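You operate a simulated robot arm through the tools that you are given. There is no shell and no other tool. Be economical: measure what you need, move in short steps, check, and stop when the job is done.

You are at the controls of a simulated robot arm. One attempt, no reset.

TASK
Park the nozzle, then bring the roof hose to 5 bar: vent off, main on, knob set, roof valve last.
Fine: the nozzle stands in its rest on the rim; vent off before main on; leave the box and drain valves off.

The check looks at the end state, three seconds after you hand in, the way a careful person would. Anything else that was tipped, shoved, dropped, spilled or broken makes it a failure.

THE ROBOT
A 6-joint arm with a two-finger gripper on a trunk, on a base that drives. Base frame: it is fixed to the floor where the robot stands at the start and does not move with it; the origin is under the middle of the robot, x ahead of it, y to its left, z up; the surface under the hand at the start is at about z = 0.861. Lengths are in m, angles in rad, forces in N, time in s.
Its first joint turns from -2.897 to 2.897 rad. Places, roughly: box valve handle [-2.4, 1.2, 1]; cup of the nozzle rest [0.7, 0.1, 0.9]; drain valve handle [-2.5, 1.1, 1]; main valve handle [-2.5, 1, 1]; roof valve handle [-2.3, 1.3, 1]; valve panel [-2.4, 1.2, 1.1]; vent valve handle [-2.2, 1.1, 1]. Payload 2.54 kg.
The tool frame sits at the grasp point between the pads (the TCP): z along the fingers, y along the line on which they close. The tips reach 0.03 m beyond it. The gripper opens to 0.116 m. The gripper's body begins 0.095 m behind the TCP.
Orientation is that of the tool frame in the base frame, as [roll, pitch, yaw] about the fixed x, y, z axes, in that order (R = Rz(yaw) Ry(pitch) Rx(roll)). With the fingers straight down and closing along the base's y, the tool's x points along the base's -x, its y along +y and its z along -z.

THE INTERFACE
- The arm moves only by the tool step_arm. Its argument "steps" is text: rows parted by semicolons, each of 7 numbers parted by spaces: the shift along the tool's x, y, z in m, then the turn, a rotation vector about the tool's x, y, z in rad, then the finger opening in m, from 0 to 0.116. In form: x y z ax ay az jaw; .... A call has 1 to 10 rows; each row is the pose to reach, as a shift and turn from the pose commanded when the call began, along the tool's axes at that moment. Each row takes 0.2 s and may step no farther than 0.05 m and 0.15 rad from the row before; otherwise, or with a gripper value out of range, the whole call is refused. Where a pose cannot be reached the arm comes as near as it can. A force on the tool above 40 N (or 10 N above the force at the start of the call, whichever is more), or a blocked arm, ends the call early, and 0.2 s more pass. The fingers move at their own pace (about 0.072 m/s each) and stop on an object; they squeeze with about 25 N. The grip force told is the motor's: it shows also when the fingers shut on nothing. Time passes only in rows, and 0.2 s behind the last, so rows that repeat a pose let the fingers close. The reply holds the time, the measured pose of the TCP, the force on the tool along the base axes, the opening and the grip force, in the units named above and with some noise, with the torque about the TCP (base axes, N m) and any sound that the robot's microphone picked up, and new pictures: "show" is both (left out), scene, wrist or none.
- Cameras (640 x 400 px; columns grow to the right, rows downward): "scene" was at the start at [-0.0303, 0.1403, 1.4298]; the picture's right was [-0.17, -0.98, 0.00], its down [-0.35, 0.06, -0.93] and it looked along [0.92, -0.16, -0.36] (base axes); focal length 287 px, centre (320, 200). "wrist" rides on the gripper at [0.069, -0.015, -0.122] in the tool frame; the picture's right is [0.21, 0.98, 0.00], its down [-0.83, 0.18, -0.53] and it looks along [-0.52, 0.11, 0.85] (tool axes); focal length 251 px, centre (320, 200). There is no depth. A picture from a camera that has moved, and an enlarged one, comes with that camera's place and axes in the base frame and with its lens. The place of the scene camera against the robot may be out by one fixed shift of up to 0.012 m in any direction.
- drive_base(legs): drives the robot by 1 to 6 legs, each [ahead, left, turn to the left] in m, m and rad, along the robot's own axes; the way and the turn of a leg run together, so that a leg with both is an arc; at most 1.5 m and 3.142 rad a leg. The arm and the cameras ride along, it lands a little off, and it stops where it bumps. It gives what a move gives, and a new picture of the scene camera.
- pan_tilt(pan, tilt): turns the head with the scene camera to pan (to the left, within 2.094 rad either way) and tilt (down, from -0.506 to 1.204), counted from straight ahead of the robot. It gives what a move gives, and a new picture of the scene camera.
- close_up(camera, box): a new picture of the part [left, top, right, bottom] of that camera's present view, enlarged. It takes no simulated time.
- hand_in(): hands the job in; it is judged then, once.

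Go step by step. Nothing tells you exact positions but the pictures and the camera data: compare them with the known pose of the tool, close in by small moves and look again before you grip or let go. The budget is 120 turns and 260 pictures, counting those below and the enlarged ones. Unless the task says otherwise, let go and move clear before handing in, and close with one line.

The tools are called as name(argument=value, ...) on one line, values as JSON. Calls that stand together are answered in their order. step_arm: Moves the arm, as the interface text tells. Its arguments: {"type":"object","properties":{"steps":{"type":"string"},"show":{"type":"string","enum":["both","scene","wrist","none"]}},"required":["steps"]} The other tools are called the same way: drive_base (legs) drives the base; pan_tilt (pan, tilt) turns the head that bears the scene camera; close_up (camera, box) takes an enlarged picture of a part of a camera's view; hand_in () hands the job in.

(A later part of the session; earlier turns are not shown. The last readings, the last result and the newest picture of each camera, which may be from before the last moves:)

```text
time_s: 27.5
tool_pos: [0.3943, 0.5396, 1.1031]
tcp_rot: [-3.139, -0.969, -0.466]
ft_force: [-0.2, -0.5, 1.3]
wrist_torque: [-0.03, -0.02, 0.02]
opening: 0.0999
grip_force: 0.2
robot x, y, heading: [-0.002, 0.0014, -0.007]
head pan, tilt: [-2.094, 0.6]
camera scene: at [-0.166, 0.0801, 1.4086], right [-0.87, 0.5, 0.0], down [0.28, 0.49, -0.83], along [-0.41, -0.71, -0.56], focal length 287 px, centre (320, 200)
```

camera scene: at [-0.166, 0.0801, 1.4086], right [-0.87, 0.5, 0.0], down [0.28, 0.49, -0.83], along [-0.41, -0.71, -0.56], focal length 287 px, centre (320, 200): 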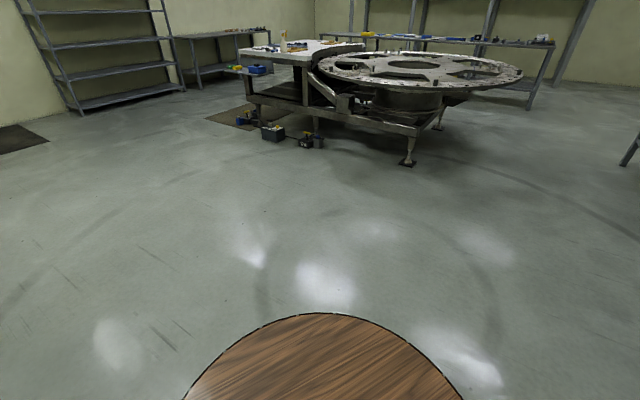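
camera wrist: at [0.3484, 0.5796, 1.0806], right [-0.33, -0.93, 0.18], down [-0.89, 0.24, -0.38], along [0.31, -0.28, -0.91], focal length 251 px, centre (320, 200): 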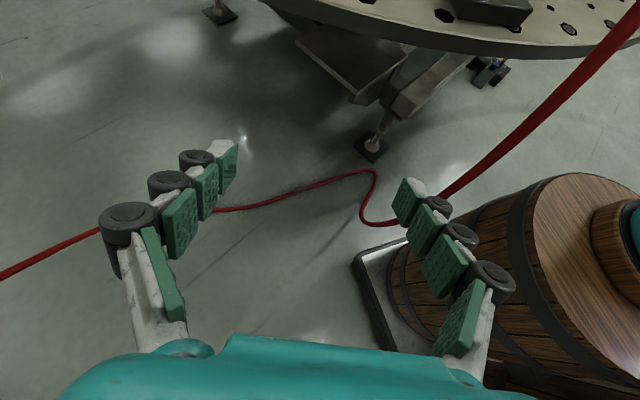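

The floor is clear. I'll back away, turn toward the bench, slide left and approach part way.

drive_base(legs=[[-0.5, 0, 0], [0, 0, 2.0], [0, 1.2, 0], [0.5, 0, 0]])

pan_tilt(pan=0.0, tilt=0.35)

```text
time_s: 43.4
tool_pos: [-2.4535, 0.0994, 1.1028]
tcp_rot: [-3.141, -0.972, 1.528]
ft_force: [0.2, -0.5, 0.2]
wrist_torque: [0.0, 0.02, 0.02]
opening: 0.1001
grip_force: 0.1
robot x, y, heading: [-1.8049, -0.0392, 1.999]
head pan, tilt: [-2.094, 0.6]
camera scene: at [-1.8019, -0.2131, 1.4086], right [-0.1, -0.99, 0.0], down [-0.56, 0.06, -0.83], along [0.82, -0.08, -0.56], focal length 287 px, centre (320, 200)
```

scene: 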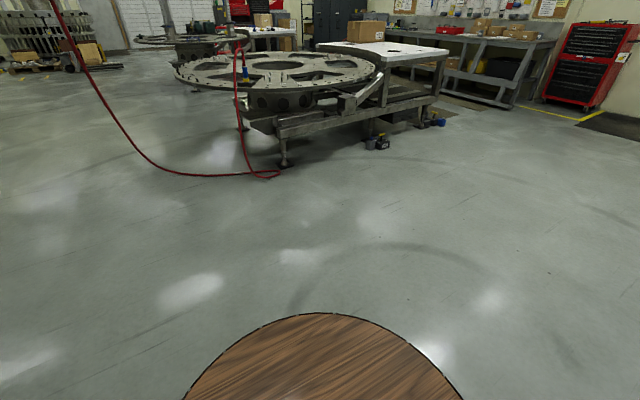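

```text
time_s: 45.4
tool_pos: [-2.4549, 0.1002, 1.1036]
tcp_rot: [-3.14, -0.971, 1.529]
ft_force: [0.2, -0.1, -0.2]
wrist_torque: [0.0, -0.04, -0.01]
opening: 0.0999
grip_force: 0.0
robot x, y, heading: [-1.8025, -0.039, 1.994]
head pan, tilt: [0.0, 0.351]
camera scene: at [-1.9278, -0.1191, 1.4313], right [0.91, 0.41, 0.0], down [0.14, -0.31, -0.94], along [-0.38, 0.86, -0.34], focal length 287 px, centre (320, 200)
```

scene: 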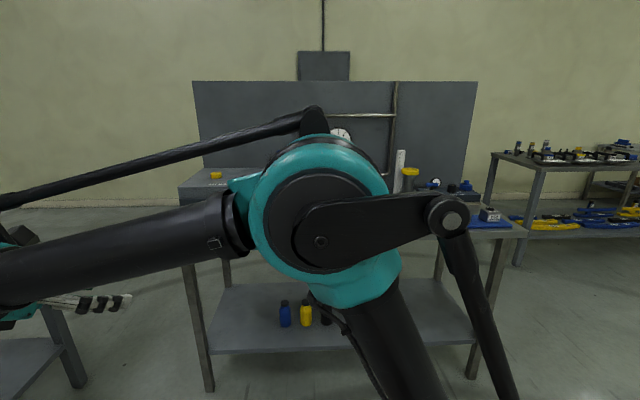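

The nozzle is still standing in its rest. The arm blocks my view of the panel, so I'll bring the hand back to pointing straight down, camera on the robot side.

step_arm(steps="0.0177 0 -0.012 0 -0.139 0 0.1; 0.0353 0 -0.0243 0 -0.277 0 0.1; 0.053 0 -0.0364 0 -0.416 0 0.1; 0.0706 0 -0.0486 0 -0.554 0 0.1; 0.0883 0 -0.0607 0 -0.693 0 0.1; 0.106 0 -0.0729 0 -0.831 0 0.1; 0.1236 0 -0.085 0 -0.97 0 0.1", show="none")

step_arm(steps="0 0 0 0 0 0.149 0.06; 0 0 0 0 0 0.298 0.06; 0 0 0 0 0 0.447 0.06; 0 0 0 0 0 0.596 0.06; 0 0 0 0 0 0.745 0.06; 0 0 0 0 0 0.894 0.06; 0 0 0 0 0 1.043 0.06; 0 0 0 0 0 1.192 0.06; 0 0 0 0 0 1.341 0.06", show="none")

step_arm(steps="0 0 0 0 0 0.149 0.06; 0 0 0 0 0 0.298 0.06; 0 0 0 0 0 0.447 0.06; 0 0 0 0 0 0.596 0.06; 0 0 0 0 0 0.745 0.06; 0 0 0 0 0 0.894 0.06; 0 0 0 0 0 1.043 0.06; 0 0 0 0 0 1.192 0.06; 0 0 0 0 0 1.341 0.06")

```text
time_s: 47.0
tool_pos: [-2.4536, 0.1001, 1.2551]
tcp_rot: [-3.14, 0.002, 1.529]
ft_force: [-0.1, -0.3, -0.4]
wrist_torque: [0.0, -0.02, 0.02]
opening: 0.1
grip_force: 0.1
robot x, y, heading: [-1.8023, -0.0386, 1.992]
head pan, tilt: [0.0, 0.351]
```

```text
time_s: 49.0
tool_pos: [-2.4541, 0.0995, 1.2538]
tcp_rot: [3.14, 0.003, 0.185]
ft_force: [0.1, 1.4, 0.0]
wrist_torque: [0.0, 0.01, -0.02]
opening: 0.06
grip_force: 0.0
robot x, y, heading: [-1.8005, -0.0387, 1.989]
head pan, tilt: [0.0, 0.351]
```

```text
time_s: 51.0
tool_pos: [-2.4542, 0.1, 1.2539]
tcp_rot: [3.139, 0.001, -1.158]
ft_force: [0.3, 0.4, 0.4]
wrist_torque: [0.02, -0.01, 0.03]
opening: 0.06
grip_force: 0.1
robot x, y, heading: [-1.8002, -0.0389, 1.993]
head pan, tilt: [0.0, 0.351]
camera scene: at [-1.9279, -0.1191, 1.4313], right [0.91, 0.41, 0.0], down [0.14, -0.31, -0.94], along [-0.38, 0.86, -0.34], focal length 287 px, centre (320, 200)
camera wrist: at [-2.4132, 0.0419, 1.3761], right [-0.81, -0.59, 0.0], down [-0.5, 0.68, 0.53], along [-0.32, 0.43, -0.85], focal length 251 px, centre (320, 200)
```

scene: 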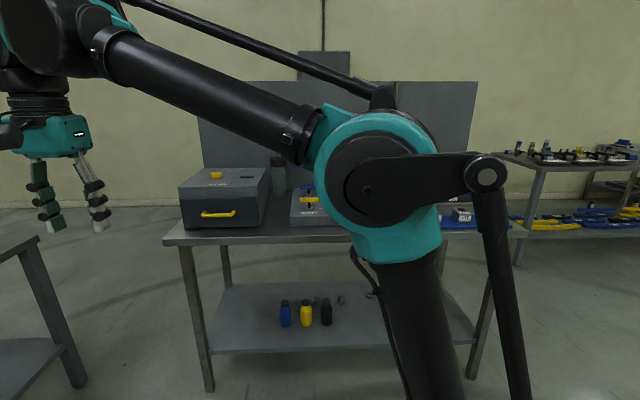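
wrist: 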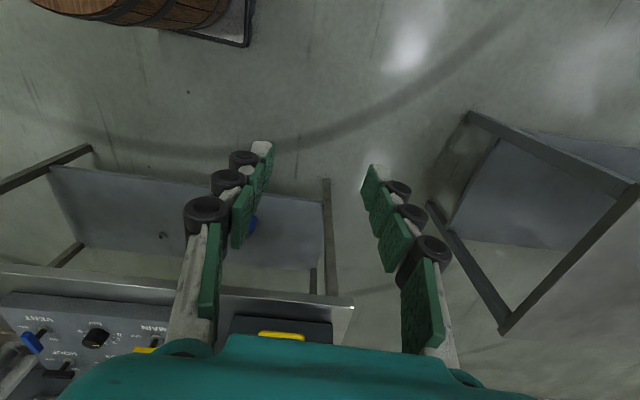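

The hand is now pointed properly. I'll swing it to front centre so the wrist camera can look over the panel.

step_arm(steps="-0.005 -0.048 0 0 0 0 0.06; -0.01 -0.096 0 0 0 0 0.06; -0.015 -0.144 0 0 0 0 0.06; -0.02 -0.192 0 0 0 0 0.06; -0.025 -0.24 0 0 0 0 0.06; -0.03 -0.288 0 0 0 0 0.06; -0.035 -0.336 0 0 0 0 0.06; -0.04 -0.384 0 0 0 0 0.06; -0.045 -0.432 0 0 0 0 0.06; -0.05 -0.48 0 0 0 0 0.06")

```text
time_s: 53.2
tool_pos: [-2.034, 0.3409, 1.2527]
tcp_rot: [3.141, -0.001, -1.154]
ft_force: [0.9, 0.9, -0.1]
wrist_torque: [-0.06, -0.01, 0.01]
opening: 0.0602
grip_force: 0.0
robot x, y, heading: [-1.7992, -0.0391, 1.993]
head pan, tilt: [0.0, 0.351]
camera scene: at [-1.9279, -0.119, 1.4314], right [0.91, 0.41, 0.0], down [0.14, -0.31, -0.94], along [-0.38, 0.86, -0.34], focal length 287 px, centre (320, 200)
camera wrist: at [-1.9927, 0.2823, 1.3749], right [-0.81, -0.59, 0.0], down [-0.5, 0.68, 0.53], along [-0.32, 0.43, -0.85], focal length 251 px, centre (320, 200)
```

scene: 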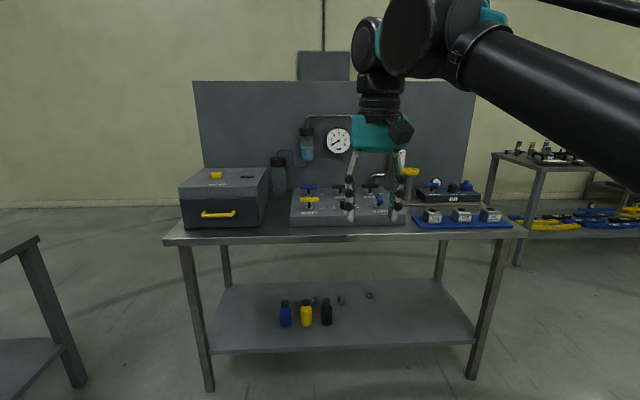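
wrist: 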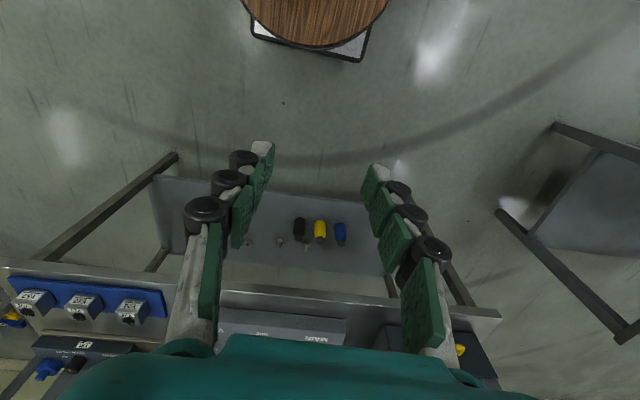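

close_up(camera="scene", box=[260, 110, 420, 230])

close_up(camera="scene", box=[285, 175, 365, 225])

```text
3.33 times, centred on (340, 170) of scene
camera zoom: at [-1.9279, -0.119, 1.4314], right [0.91, 0.41, 0.0], down [0.14, -0.31, -0.94], along [-0.38, 0.86, -0.34], focal length 957 px, centre (253, 300)
```

zoom: 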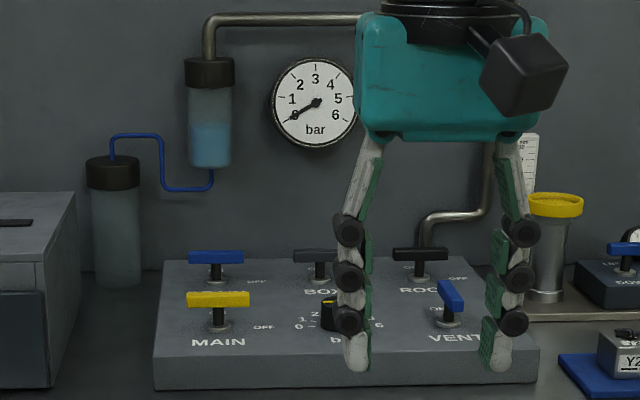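

```text
8.00 times, centred on (325, 200) of scene
camera zoom: at [-1.9279, -0.119, 1.4314], right [0.91, 0.41, 0.0], down [0.14, -0.31, -0.94], along [-0.38, 0.86, -0.34], focal length 2298 px, centre (280, 200)
```

zoom: 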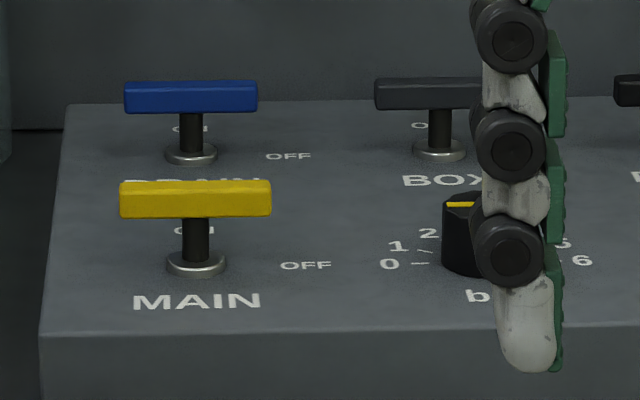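

Each valve has ON at the back and OFF at the right, so main, drain, box and roof are OFF and the vent is ON. The knob's pointer needs a closer look. I'll drive 0.5 m forward.

drive_base(legs=[[0.5, 0.02, 0]])

pan_tilt(pan=0.0, tilt=0.6)

```text
time_s: 56.2
tool_pos: [-2.2537, 0.7851, 1.2519]
tcp_rot: [-3.141, 0.001, -1.154]
ft_force: [-0.8, 0.2, 0.4]
wrist_torque: [-0.01, 0.0, -0.02]
opening: 0.0597
grip_force: 0.1
robot x, y, heading: [-2.019, 0.408, 1.994]
head pan, tilt: [0.0, 0.351]
camera scene: at [-2.1488, 0.3259, 1.4314], right [0.91, 0.41, 0.0], down [0.14, -0.31, -0.94], along [-0.38, 0.86, -0.34], focal length 287 px, centre (320, 200)
```

scene: 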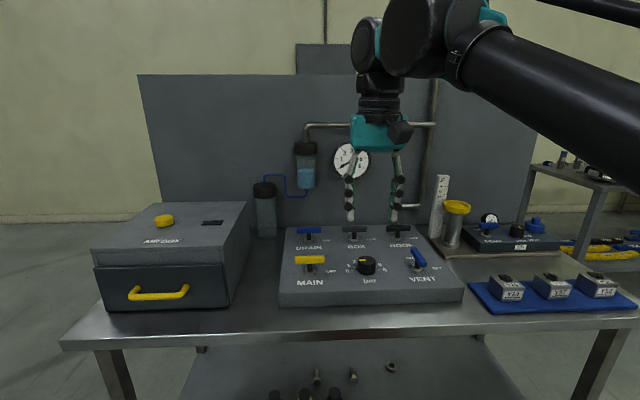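

```text
time_s: 56.9
tool_pos: [-2.2547, 0.7853, 1.2515]
tcp_rot: [3.14, 0.002, -1.156]
ft_force: [-0.3, 0.4, -0.2]
wrist_torque: [-0.04, -0.03, 0.0]
opening: 0.0602
grip_force: 0.1
robot x, y, heading: [-2.0154, 0.4046, 1.996]
head pan, tilt: [0.0, 0.6]
camera scene: at [-2.1469, 0.3216, 1.4087], right [0.91, 0.41, 0.0], down [0.23, -0.52, -0.83], along [-0.34, 0.75, -0.56], focal length 287 px, centre (320, 200)
```

scene: 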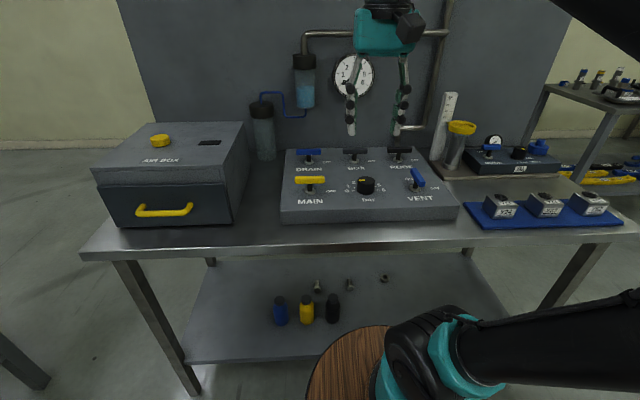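

close_up(camera="scene", box=[270, 130, 470, 230])

close_up(camera="scene", box=[335, 165, 399, 205])

close_up(camera="wrist", box=[0, 0, 640, 400])

```text
3.20 times, centred on (370, 180) of scene
camera zoom: at [-2.1469, 0.3216, 1.4087], right [0.91, 0.41, 0.0], down [0.23, -0.52, -0.83], along [-0.34, 0.75, -0.56], focal length 919 px, centre (160, 264)
```

zoom: 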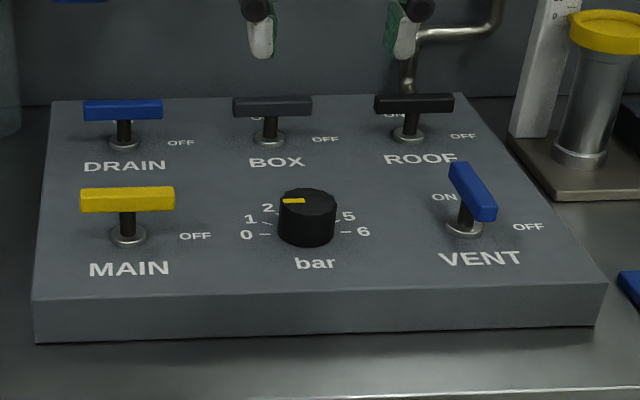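

```text
10.00 times, centred on (367, 185) of scene
camera zoom: at [-2.1469, 0.3216, 1.4087], right [0.91, 0.41, 0.0], down [0.23, -0.52, -0.83], along [-0.34, 0.75, -0.56], focal length 2872 px, centre (-150, 350)
```

zoom: 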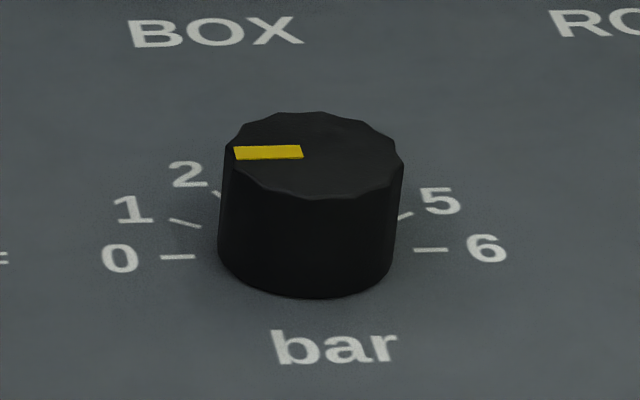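

```text
1.00 times, centred on (320, 200) of wrist (not enlarged: the box is as wide or as high as the picture)
camera zoom: at [-2.2135, 0.7272, 1.375], right [-0.81, -0.59, 0.0], down [-0.5, 0.68, 0.53], along [-0.32, 0.43, -0.85], focal length 251 px, centre (320, 200)
```

zoom: 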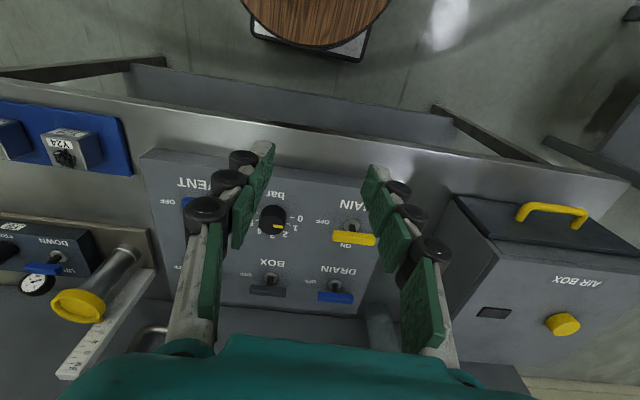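

The knob points at 0 with 30° per bar, so 5 bar is 150° clockwise. The vent is first: I'll bring the hand above its handle at about (-2.18, 1.085).

step_arm(steps="-0.031 -0.023 0.011 0 0 0 0.06; -0.062 -0.046 0.022 0 0 0 0.06; -0.093 -0.069 0.033 0 0 0 0.06; -0.123 -0.092 0.045 0 0 0 0.06; -0.154 -0.116 0.056 0 0 0 0.06; -0.185 -0.139 0.067 0 0 0 0.06; -0.215 -0.162 0.079 0 0 0 0.06; -0.246 -0.185 0.09 0 0 0 0.06")

close_up(camera="wrist", box=[160, 50, 480, 250])

```text
time_s: 58.7
tool_pos: [-2.1837, 1.0845, 1.1623]
tcp_rot: [3.139, -0.001, -1.155]
ft_force: [-0.2, -1.1, 0.7]
wrist_torque: [0.04, 0.02, -0.02]
opening: 0.0601
grip_force: 0.1
robot x, y, heading: [-2.0202, 0.4083, 1.993]
head pan, tilt: [0.0, 0.6]
camera scene: at [-2.1468, 0.3211, 1.4086], right [0.91, 0.41, 0.0], down [0.23, -0.52, -0.83], along [-0.34, 0.75, -0.56], focal length 287 px, centre (320, 200)
camera wrist: at [-2.1428, 1.0261, 1.285], right [-0.81, -0.59, 0.0], down [-0.5, 0.68, 0.53], along [-0.32, 0.43, -0.85], focal length 251 px, centre (320, 200)
```

scene: 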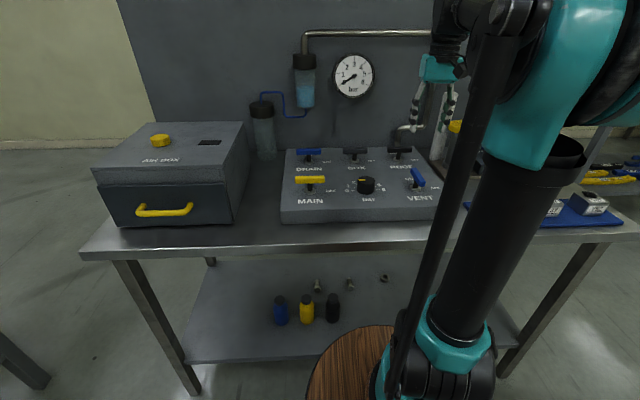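
wrist: 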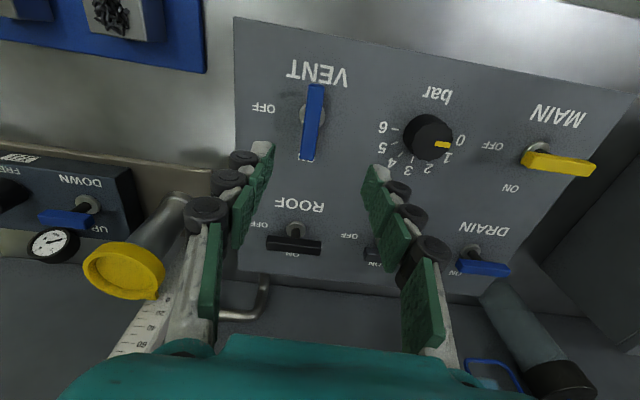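

```text
2.00 times, centred on (320, 150) of wrist
camera zoom: at [-2.1428, 1.0261, 1.285], right [-0.81, -0.59, 0.0], down [-0.5, 0.68, 0.53], along [-0.32, 0.43, -0.85], focal length 503 px, centre (320, 300)
```

zoom: 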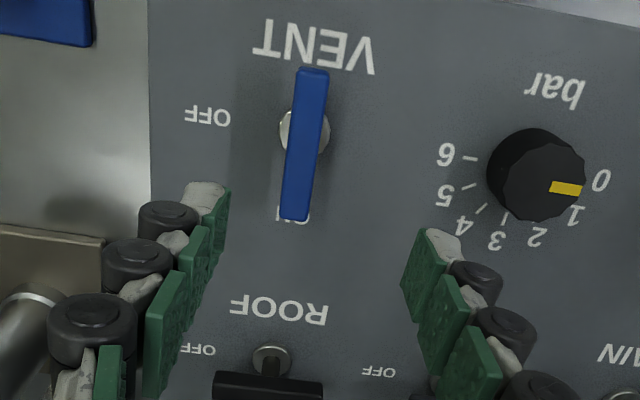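

The vent bar centre is at about (-2.183, 1.095, 1.000), lined up with the hand. I'll descend with the fingers astride it.

step_arm(steps="-0.0092 -0.005 0.03 0 0 0 0.06; -0.0092 -0.005 0.065 0 0 0 0.06; -0.0092 -0.005 0.1 0 0 0 0.06; -0.0092 -0.005 0.13 0 0 0 0.06", show="wrist")

```text
time_s: 59.7
tool_pos: [-2.1832, 1.095, 1.0311]
tcp_rot: [3.139, 0.0, -1.155]
ft_force: [-0.2, -1.0, -0.4]
wrist_torque: [0.02, -0.02, 0.0]
opening: 0.0599
grip_force: 0.2
robot x, y, heading: [-2.021, 0.4041, 1.989]
head pan, tilt: [0.0, 0.6]
camera wrist: at [-2.1422, 1.037, 1.1543], right [-0.81, -0.59, 0.0], down [-0.5, 0.68, 0.53], along [-0.32, 0.43, -0.85], focal length 251 px, centre (320, 200)
```

wrist: 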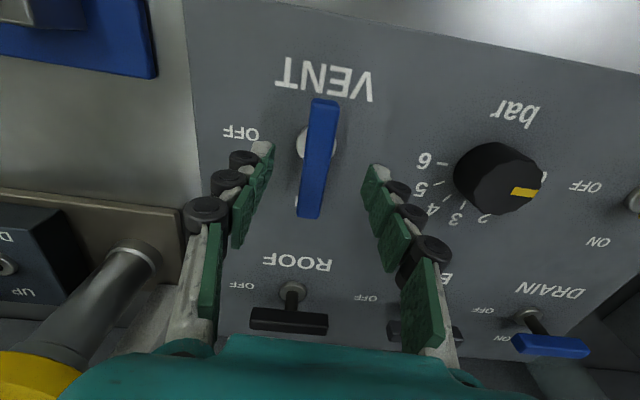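

Aligned. Down the last 28 mm, then close on the bar.

step_arm(steps="0 0 0.014 0 0 0 0.06; 0 0 0.028 0 0 0 0.06; 0 0 0.028 0 0 0 0.03; 0 0 0.028 0 0 0 0.005; 0 0 0.028 0 0 0 0.005; 0 0 0.028 0 0 0 0.005", show="wrist")

```text
time_s: 61.1
tool_pos: [-2.1811, 1.0964, 1.0022]
tcp_rot: [-3.141, -0.001, -1.157]
ft_force: [31.9, 8.6, -9.6]
wrist_torque: [0.37, -0.61, -0.06]
opening: 0.0171
grip_force: 42.7
robot x, y, heading: [-2.0216, 0.4057, 1.992]
head pan, tilt: [0.0, 0.6]
camera wrist: at [-2.1404, 1.0379, 1.1265], right [-0.81, -0.59, 0.0], down [-0.5, 0.68, 0.53], along [-0.31, 0.43, -0.85], focal length 251 px, centre (320, 200)
```

wrist: 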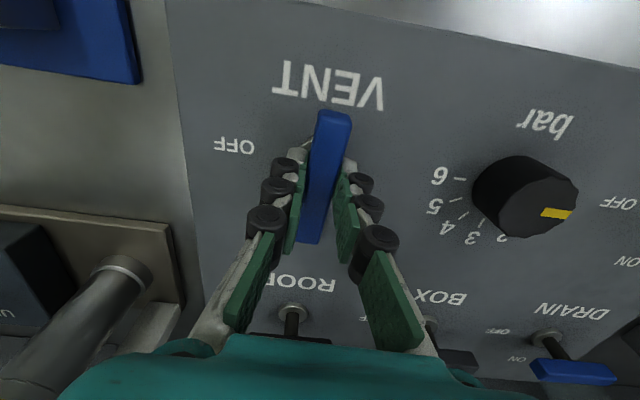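

Gripped, but there's a side force of about 32 N, so I'm a few mm left of centre. I'll shift right to relieve it.

step_arm(steps="0 -0.0015 0 0 0 0 0.005; 0 -0.003 0 0 0 0 0.005", show="none")

```text
time_s: 61.7
tool_pos: [-2.1816, 1.0961, 1.0044]
tcp_rot: [3.141, -0.001, -1.156]
ft_force: [19.9, -2.3, -16.8]
wrist_torque: [0.42, -0.23, 0.04]
opening: 0.017
grip_force: 42.4
robot x, y, heading: [-2.0185, 0.4045, 1.989]
head pan, tilt: [0.0, 0.6]
```

step_arm(steps="0 -0.002 0.001 0 0 0 0.005; 0 -0.0035 0.002 0 0 0 0.005", show="none")

```text
time_s: 62.3
tool_pos: [-2.1813, 1.0955, 1.004]
tcp_rot: [3.138, 0.002, -1.151]
ft_force: [-13.7, -15.3, 27.0]
wrist_torque: [-0.78, 0.07, 0.09]
opening: 0.0173
grip_force: 42.3
robot x, y, heading: [-2.0203, 0.4058, 1.996]
head pan, tilt: [0.0, 0.6]
```

Slight overshoot, so I'll move back half, then turn clockwise in small rows.

step_arm(steps="0 0.0014 -0.0012 0 0 0 0.005; 0 0.0014 -0.0012 0 0 0.1 0.005; 0 0.0014 -0.0012 0 0 0.2 0.005; 0 0.0014 -0.0012 0 0 0.3 0.005", show="wrist")

```text
time_s: 63.3
tool_pos: [-2.1826, 1.0965, 1.0035]
tcp_rot: [3.139, 0.0, -1.455]
ft_force: [-33.0, -23.2, -0.1]
wrist_torque: [0.42, 0.7, 0.07]
opening: 0.017
grip_force: 43.1
robot x, y, heading: [-2.0247, 0.4024, 1.99]
head pan, tilt: [0.0, 0.6]
camera wrist: at [-2.1593, 1.0284, 1.1263], right [-0.95, -0.33, 0.0], down [-0.27, 0.8, 0.53], along [-0.18, 0.5, -0.85], focal length 251 px, centre (320, 200)
```

wrist: 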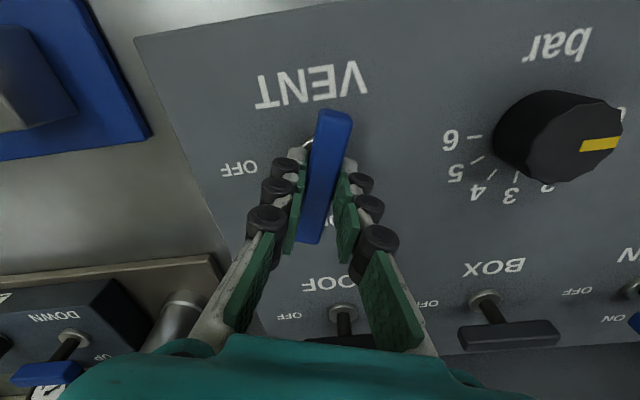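

The bar follows, but a hard grip over-constrains it. I'll loosen to 20 mm so the fingers turn the bar with some play.

step_arm(steps="0 0 0 0 0 0 0.0205; 0 0 0 0 0 0 0.0205", show="none")

```text
time_s: 63.9
tool_pos: [-2.1793, 1.0988, 1.0031]
tcp_rot: [3.141, 0.001, -1.457]
ft_force: [-6.0, 0.9, -0.8]
wrist_torque: [0.01, 0.13, -0.01]
opening: 0.0243
grip_force: 3.4
robot x, y, heading: [-2.0225, 0.4036, 1.989]
head pan, tilt: [0.0, 0.6]
```

step_arm(steps="0 0 0 0 0 0.12 0.0205; 0 0 0 0 0 0.24 0.0205; 0 0 0 0 0 0.36 0.0205; 0 0 0 0 0 0.48 0.0205; 0 0 0 0 0 0.6 0.0205; 0 0 0 0 0 0.72 0.0205", show="wrist")

```text
time_s: 65.3
tool_pos: [-2.1798, 1.0976, 1.0032]
tcp_rot: [-3.14, 0.001, -2.177]
ft_force: [-5.0, 0.9, 0.6]
wrist_torque: [0.04, 0.07, -0.05]
opening: 0.0236
grip_force: 1.9
robot x, y, heading: [-2.0217, 0.408, 1.999]
head pan, tilt: [0.0, 0.6]
camera wrist: at [-2.2071, 1.0311, 1.1264], right [-0.92, 0.38, 0.0], down [0.32, 0.78, 0.53], along [0.2, 0.49, -0.85], focal length 251 px, centre (320, 200)
```

wrist: 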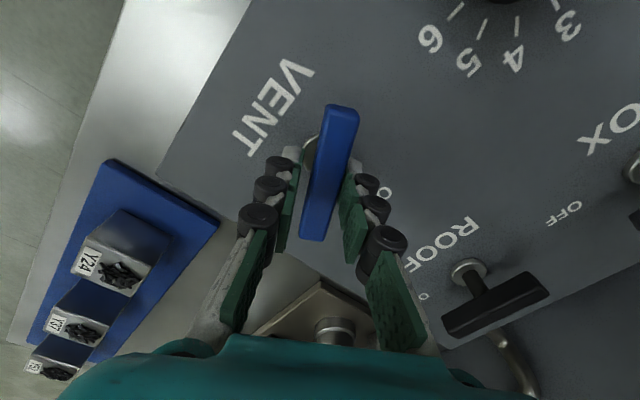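

Works smoothly. I'll continue to the full quarter turn.

step_arm(steps="0 0 0 0 0 0.12 0.0205; 0 0 0 0 0 0.24 0.0205; 0 0 0 0 0 0.36 0.0205; 0 0 0 0 0 0.48 0.0205; 0 0 0 0 0 0.56 0.0205; 0 0 0 0 0 0.62 0.0205", show="wrist")

```text
time_s: 66.7
tool_pos: [-2.1795, 1.0977, 1.0023]
tcp_rot: [-3.142, -0.001, -2.797]
ft_force: [-4.6, 3.8, -0.2]
wrist_torque: [0.07, 0.12, 0.11]
opening: 0.0243
grip_force: 2.3
robot x, y, heading: [-2.0202, 0.4046, 1.995]
head pan, tilt: [0.0, 0.6]
camera wrist: at [-2.2401, 1.0594, 1.1262], right [-0.53, 0.85, 0.0], down [0.72, 0.45, 0.53], along [0.45, 0.28, -0.85], focal length 251 px, centre (320, 200)
```

wrist: 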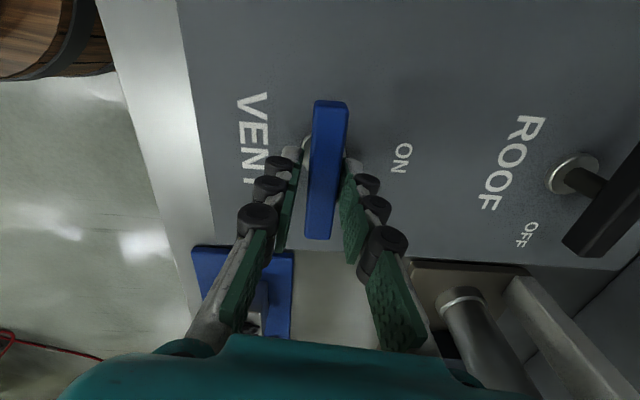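

The bar is within about 2° of parallel to the panel edge. I'll nudge a little more to feel for the stop.

step_arm(steps="0 0 0 0 0 0.05 0.0205; 0 0 0 0 0 0.1 0.0205", show="wrist")

```text
time_s: 67.3
tool_pos: [-2.1804, 1.0983, 1.0028]
tcp_rot: [3.141, -0.001, -2.896]
ft_force: [-7.7, 6.1, 1.8]
wrist_torque: [0.17, 0.15, 0.18]
opening: 0.0262
grip_force: 4.4
robot x, y, heading: [-2.0229, 0.4038, 1.992]
head pan, tilt: [0.0, 0.6]
camera wrist: at [-2.2438, 1.0655, 1.1262], right [-0.45, 0.9, 0.0], down [0.76, 0.38, 0.53], along [0.48, 0.24, -0.85], focal length 251 px, centre (320, 200)
```

wrist: 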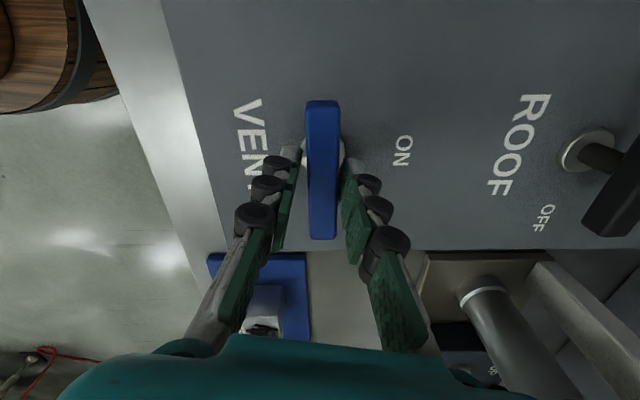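

The bar now turns within the fingers, so the vent is at its OFF stop. Open and lift.

step_arm(steps="0 0 0 0 0 -0.08 0.03; 0 0 0 0 0 -0.12 0.06; 0 0 0 0 0 -0.12 0.06; 0 0 -0.03 0 0 -0.12 0.06; 0 0 -0.07 0 0 -0.12 0.06; 0 0 -0.11 0 0 -0.12 0.06; 0 0 -0.15 0 0 -0.12 0.06", show="both")

close_up(camera="scene", box=[270, 130, 470, 230])

```text
time_s: 68.9
tool_pos: [-2.1803, 1.0988, 1.1542]
tcp_rot: [3.141, -0.001, -2.775]
ft_force: [0.7, -0.4, 0.1]
wrist_torque: [-0.01, 0.04, 0.0]
opening: 0.0599
grip_force: 0.1
robot x, y, heading: [-2.021, 0.4002, 1.993]
head pan, tilt: [0.0, 0.6]
camera scene: at [-2.1469, 0.3217, 1.4086], right [0.91, 0.41, 0.0], down [0.23, -0.52, -0.83], along [-0.34, 0.75, -0.56], focal length 287 px, centre (320, 200)
camera wrist: at [-2.239, 1.0584, 1.2773], right [-0.55, 0.84, 0.0], down [0.71, 0.47, 0.53], along [0.45, 0.29, -0.85], focal length 251 px, centre (320, 200)
```

scene: 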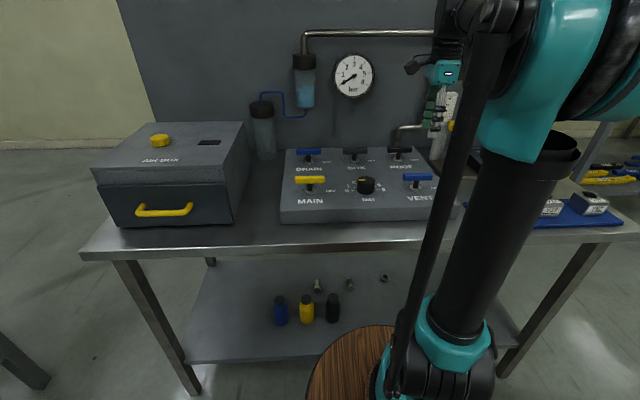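
wrist: 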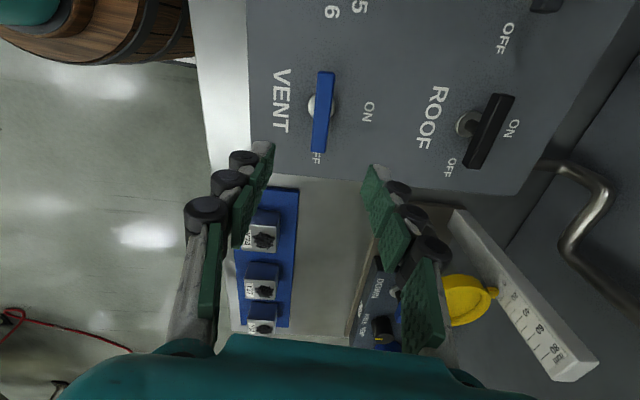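

```text
3.20 times, centred on (370, 180) of scene
camera zoom: at [-2.1469, 0.3217, 1.4086], right [0.91, 0.41, 0.0], down [0.23, -0.52, -0.83], along [-0.34, 0.75, -0.56], focal length 919 px, centre (160, 264)
```

zoom: 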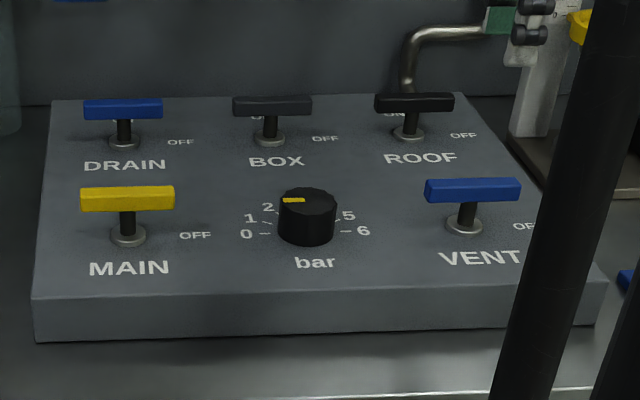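

The vent is off. Next is main: I'll carry the hand above its bar at about (-2.456, 0.956), keeping this orientation.

step_arm(steps="0.0441 -0.005 0 0 0 -0.01 0.06; 0.0882 -0.0099 0 0 0 -0.02 0.06; 0.1323 -0.0149 0 0 0 -0.03 0.06; 0.1763 -0.0198 0 0 0 -0.04 0.06; 0.2204 -0.0248 0 0 0 -0.05 0.06; 0.2645 -0.0297 0 0 0 -0.065 0.06; 0.3086 -0.0347 0 0 0 -0.075 0.06", show="wrist")

```text
time_s: 70.5
tool_pos: [-2.4555, 0.9561, 1.1537]
tcp_rot: [3.14, -0.002, -2.7]
ft_force: [0.0, -0.1, -0.3]
wrist_torque: [-0.01, 0.07, 0.01]
opening: 0.0601
grip_force: 0.0
robot x, y, heading: [-2.0185, 0.4051, 1.991]
head pan, tilt: [0.0, 0.6]
camera wrist: at [-2.5117, 0.9117, 1.2772], right [-0.61, 0.79, 0.0], down [0.67, 0.52, 0.53], along [0.42, 0.33, -0.85], focal length 251 px, centre (320, 200)
```

wrist: 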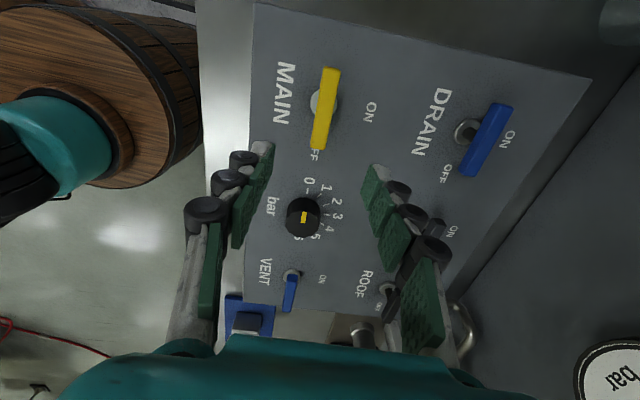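

step_arm(steps="0.0072 0.0023 0.035 0 0 0 0.06; 0.0072 0.0023 0.075 0 0 0 0.06; 0.0072 0.0023 0.115 0 0 0 0.06", show="wrist")

```text
time_s: 71.3
tool_pos: [-2.4638, 0.9553, 1.0376]
tcp_rot: [3.141, -0.001, -2.699]
ft_force: [0.5, 0.1, -0.9]
wrist_torque: [0.01, 0.01, 0.03]
opening: 0.0602
grip_force: 0.1
robot x, y, heading: [-2.0181, 0.4061, 1.993]
head pan, tilt: [0.0, 0.6]
camera wrist: at [-2.5201, 0.91, 1.1612], right [-0.61, 0.79, 0.0], down [0.67, 0.52, 0.53], along [0.42, 0.33, -0.85], focal length 251 px, centre (320, 200)
```

wrist: 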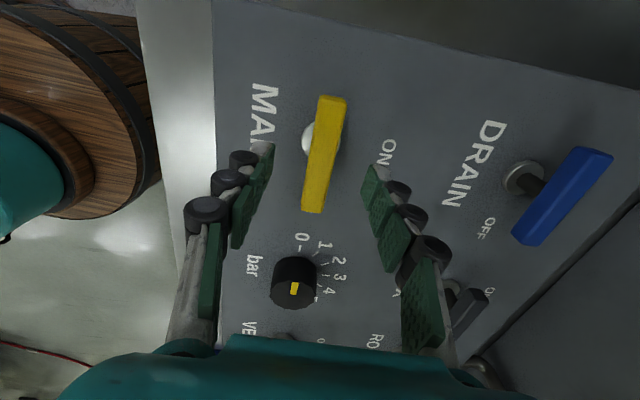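

Aligned well. Descend, close loosely around the bar.

step_arm(steps="0.002 0 0.018 0 0 0 0.06; 0.002 0 0.035 0 0 0 0.06; 0.002 0 0.035 0 0 0 0.035; 0.002 0 0.035 0 0 0 0.0205; 0.002 0 0.035 0 0 0 0.0205", show="wrist")

```text
time_s: 72.5
tool_pos: [-2.4648, 0.953, 1.0039]
tcp_rot: [-3.141, 0.0, -2.7]
ft_force: [-1.3, 2.2, -0.2]
wrist_torque: [0.0, 0.03, 0.02]
opening: 0.0219
grip_force: 0.9
robot x, y, heading: [-2.0251, 0.4066, 1.99]
head pan, tilt: [0.0, 0.6]
camera wrist: at [-2.5211, 0.9087, 1.127], right [-0.61, 0.79, 0.0], down [0.67, 0.52, 0.53], along [0.42, 0.33, -0.85], focal length 251 px, centre (320, 200)
```

wrist: 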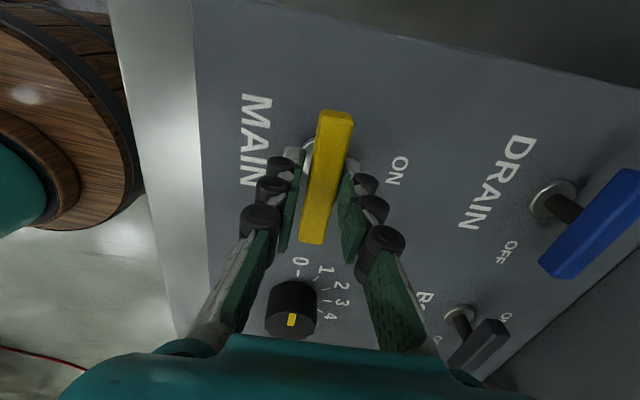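

Turning main counter-clockwise toward ON.

step_arm(steps="0 0 0 0 0 -0.12 0.0205; 0 0 0 0 0 -0.24 0.0205; 0 0 0 0 0 -0.36 0.0205; 0 0 0 0 0 -0.48 0.0205; 0 0 0 0 0 -0.6 0.0205; 0 0 0 0 0 -0.72 0.0205; 0 0 0 0 0 -0.84 0.0205; 0 0 0 0 0 -0.96 0.0205; 0 0 0 0 0 -1.08 0.0205; 0 0 0 0 0 -1.2 0.0205", show="wrist")

```text
time_s: 74.7
tool_pos: [-2.4648, 0.9528, 1.0033]
tcp_rot: [3.139, -0.001, -1.499]
ft_force: [5.2, -1.4, -0.9]
wrist_torque: [-0.1, -0.08, -0.05]
opening: 0.0232
grip_force: 1.4
robot x, y, heading: [-2.0208, 0.405, 1.988]
head pan, tilt: [0.0, 0.6]
camera wrist: at [-2.4447, 0.8838, 1.1264], right [-0.96, -0.28, 0.0], down [-0.24, 0.81, 0.53], along [-0.15, 0.51, -0.85], focal length 251 px, centre (320, 200)
```

wrist: 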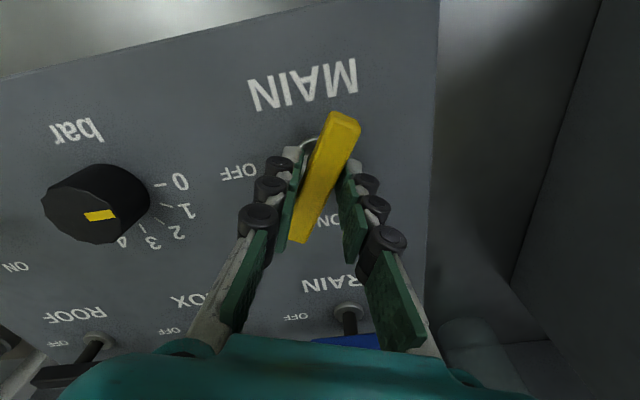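

step_arm(steps="0 0 0 0 0 -0.12 0.0205; 0 0 0 0 0 -0.24 0.0205; 0 0 0 0 0 -0.36 0.0205; 0 0 0 0 0 -0.46 0.0205; 0 0 0 0 0 -0.54 0.0205", show="wrist")

```text
time_s: 75.9
tool_pos: [-2.4641, 0.954, 1.0037]
tcp_rot: [-3.141, -0.002, -0.96]
ft_force: [7.8, 1.6, 1.1]
wrist_torque: [0.05, -0.18, -0.11]
opening: 0.0249
grip_force: 3.4
robot x, y, heading: [-2.0194, 0.4072, 1.995]
head pan, tilt: [0.0, 0.6]
camera wrist: at [-2.4124, 0.9041, 1.1264], right [-0.68, -0.74, 0.0], down [-0.62, 0.57, 0.53], along [-0.39, 0.36, -0.85], focal length 251 px, centre (320, 200)
```

wrist: 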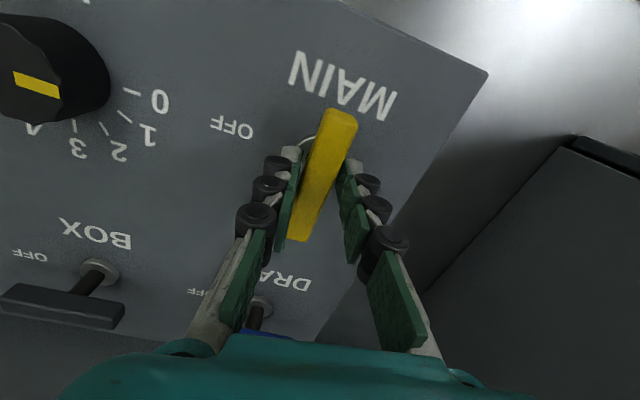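

step_arm(steps="0 0 0 0 0 -0.05 0.0205; 0 0 0 0 0 -0.1 0.0205", show="wrist")

```text
time_s: 76.5
tool_pos: [-2.4645, 0.953, 1.0031]
tcp_rot: [3.14, 0.0, -0.862]
ft_force: [11.9, 0.7, 1.1]
wrist_torque: [0.07, -0.29, -0.2]
opening: 0.027
grip_force: 4.7
robot x, y, heading: [-2.0161, 0.4023, 1.989]
head pan, tilt: [0.0, 0.6]
camera wrist: at [-2.4077, 0.9094, 1.1262], right [-0.6, -0.8, 0.0], down [-0.68, 0.51, 0.53], along [-0.43, 0.32, -0.85], focal length 251 px, centre (320, 200)
```

wrist: 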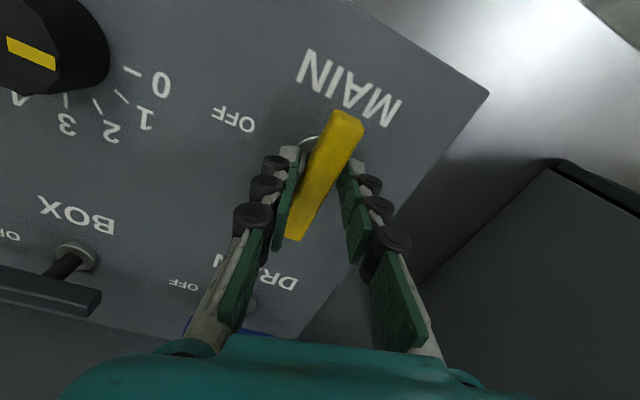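

Main is at its ON stop. Back off, open, lift and look.

step_arm(steps="0 0 0 0 0 0.1 0.03; 0 0 0 0 0 0.2 0.06; 0 0 0 0 0 0.2 0.06; 0 0 -0.04 0 0 0.2 0.06; 0 0 -0.08 0 0 0.2 0.06; 0 0 -0.12 0 0 0.2 0.06; 0 0 -0.16 0 0 0.25 0.06; 0 0 -0.2 0 0 0.29 0.06", show="wrist")

close_up(camera="scene", box=[270, 40, 510, 230])

```text
time_s: 78.3
tool_pos: [-2.4658, 0.9535, 1.2022]
tcp_rot: [3.139, -0.001, -1.152]
ft_force: [0.2, -1.0, -0.2]
wrist_torque: [-0.02, -0.02, -0.02]
opening: 0.0598
grip_force: 0.0
robot x, y, heading: [-2.0184, 0.4071, 1.993]
head pan, tilt: [0.0, 0.6]
camera wrist: at [-2.4237, 0.8956, 1.3255], right [-0.8, -0.59, 0.0], down [-0.5, 0.68, 0.53], along [-0.32, 0.43, -0.85], focal length 251 px, centre (320, 200)
```

wrist: 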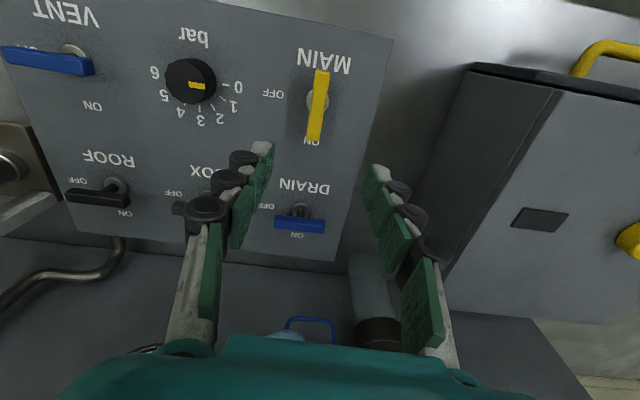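

```text
2.11 times, centred on (390, 135) of scene
camera zoom: at [-2.1469, 0.3216, 1.4086], right [0.91, 0.41, 0.0], down [0.23, -0.52, -0.83], along [-0.34, 0.75, -0.56], focal length 605 px, centre (173, 337)
```

zoom: 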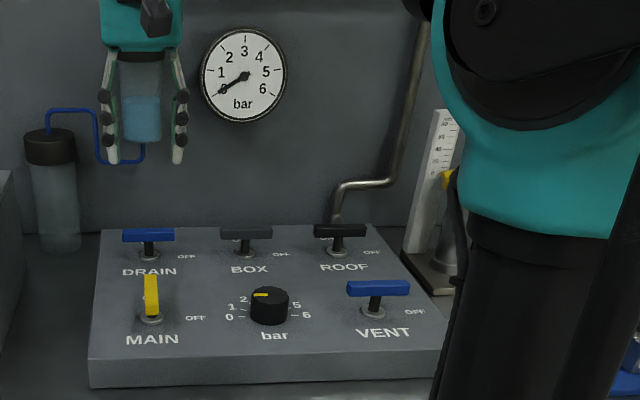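

Main is on and the gauge reads 0. Next is the knob, centred near (-2.322, 1.026), about 50 mm in diameter. I'll go above it, pre-turning the wrist counter-clockwise for the 150° turn.

step_arm(steps="-0.001 -0.02 0.01 0 0 -0.149 0.09; -0.002 -0.04 0.02 0 0 -0.298 0.09; -0.003 -0.06 0.03 0 0 -0.447 0.09; -0.0037 -0.08 0.04 0 0 -0.596 0.09; -0.0046 -0.1 0.05 0 0 -0.745 0.09; -0.0056 -0.12 0.06 0 0 -0.894 0.09; -0.0065 -0.14 0.07 0 0 -1.043 0.09; -0.0074 -0.1604 0.08 0 0 -1.19 0.09", show="wrist")

close_up(camera="wrist", box=[200, 50, 440, 200])

```text
time_s: 80.1
tool_pos: [-2.3223, 1.0242, 1.1232]
tcp_rot: [3.142, 0.001, 0.041]
ft_force: [0.7, -0.6, 0.5]
wrist_torque: [0.03, 0.0, 0.02]
opening: 0.0902
grip_force: 0.0
robot x, y, heading: [-2.02, 0.4032, 1.992]
head pan, tilt: [0.0, 0.6]
camera wrist: at [-2.2532, 1.0421, 1.2464], right [0.25, -0.97, 0.0], down [-0.82, -0.22, 0.53], along [-0.52, -0.14, -0.84], focal length 251 px, centre (320, 200)
```

wrist: 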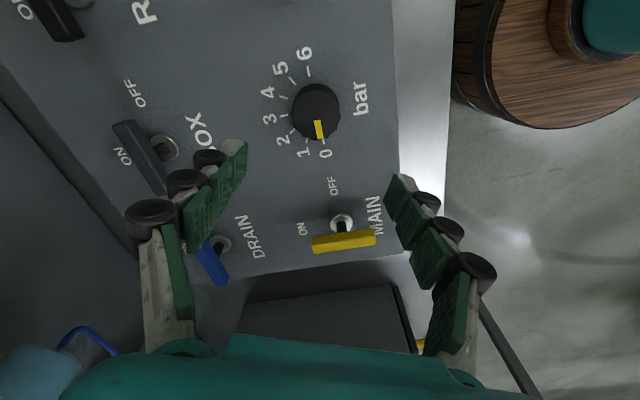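

```text
2.67 times, centred on (320, 125) of wrist
camera zoom: at [-2.2532, 1.0421, 1.2464], right [0.25, -0.97, 0.0], down [-0.82, -0.22, 0.53], along [-0.52, -0.14, -0.84], focal length 670 px, centre (320, 400)
```

zoom: 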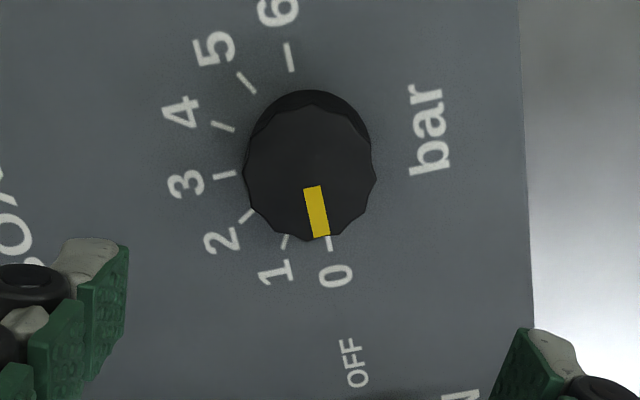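

The knob pointer is clearly at 0. I'll descend around it.

step_arm(steps="0.003 -0.0025 0.03 0 0 0 0.09; 0.003 -0.0025 0.06 0 0 0 0.09; 0.003 -0.0025 0.09 0 0 0 0.09", show="wrist")

close_up(camera="wrist", box=[200, 50, 440, 200])

```text
time_s: 80.9
tool_pos: [-2.3174, 1.0284, 1.0329]
tcp_rot: [3.141, 0.001, 0.04]
ft_force: [-0.9, -0.4, -0.4]
wrist_torque: [0.0, 0.04, -0.01]
opening: 0.0901
grip_force: 0.1
robot x, y, heading: [-2.019, 0.4057, 1.991]
head pan, tilt: [0.0, 0.6]
camera wrist: at [-2.2502, 1.0445, 1.1551], right [0.25, -0.97, 0.0], down [-0.82, -0.21, 0.53], along [-0.52, -0.14, -0.84], focal length 251 px, centre (320, 200)
```

wrist: 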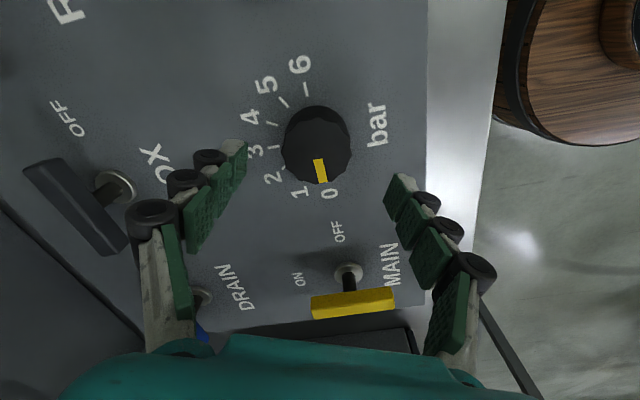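

```text
2.67 times, centred on (320, 125) of wrist
camera zoom: at [-2.2502, 1.0445, 1.1551], right [0.25, -0.97, 0.0], down [-0.82, -0.21, 0.53], along [-0.52, -0.14, -0.84], focal length 670 px, centre (320, 400)
```

zoom: 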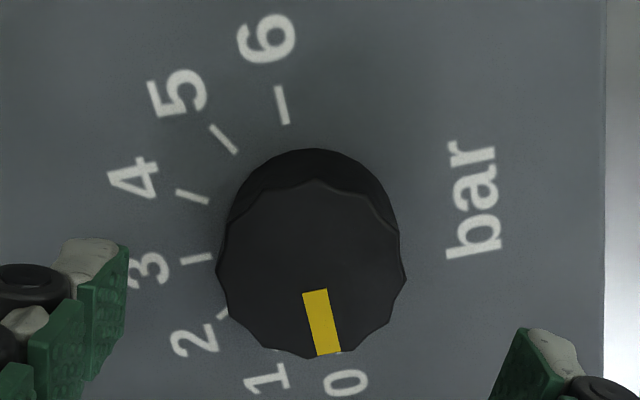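

step_arm(steps="0.002 0 0.02 0 0 0 0.09; 0.002 0 0.038 0 0 0 0.09; 0.002 0 0.038 0 0 0 0.07; 0.002 0 0.038 0 0 0 0.06; 0.002 0 0.038 0 0 0 0.052; 0.002 0 0.038 0 0 0 0.052", show="wrist")

close_up(camera="wrist", box=[200, 50, 440, 200])

```text
time_s: 82.3
tool_pos: [-2.3161, 1.0277, 0.9955]
tcp_rot: [3.141, 0.003, 0.04]
ft_force: [-0.9, 5.3, -0.6]
wrist_torque: [0.14, 0.1, -0.02]
opening: 0.0553
grip_force: 3.1
robot x, y, heading: [-2.0233, 0.404, 1.994]
head pan, tilt: [0.0, 0.6]
camera wrist: at [-2.2482, 1.0453, 1.1174], right [0.25, -0.97, 0.0], down [-0.82, -0.21, 0.53], along [-0.52, -0.14, -0.84], focal length 251 px, centre (320, 200)
```

wrist: 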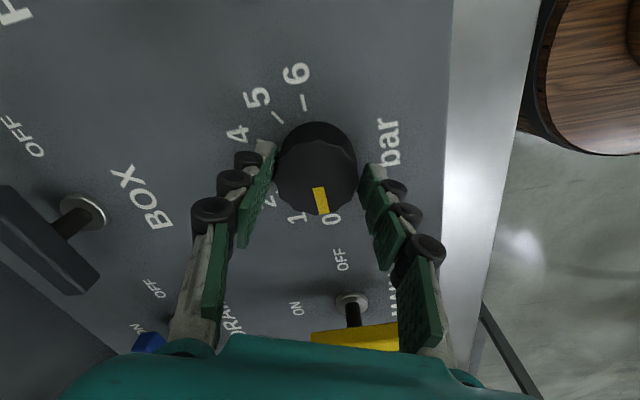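

```text
2.67 times, centred on (320, 125) of wrist
camera zoom: at [-2.2482, 1.0453, 1.1174], right [0.25, -0.97, 0.0], down [-0.82, -0.21, 0.53], along [-0.52, -0.14, -0.84], focal length 670 px, centre (320, 400)
```

zoom: 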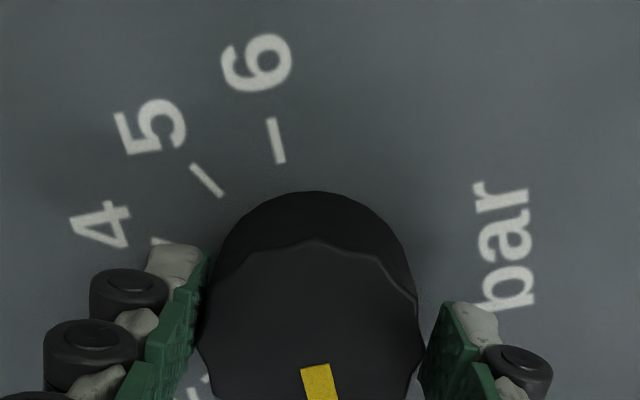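

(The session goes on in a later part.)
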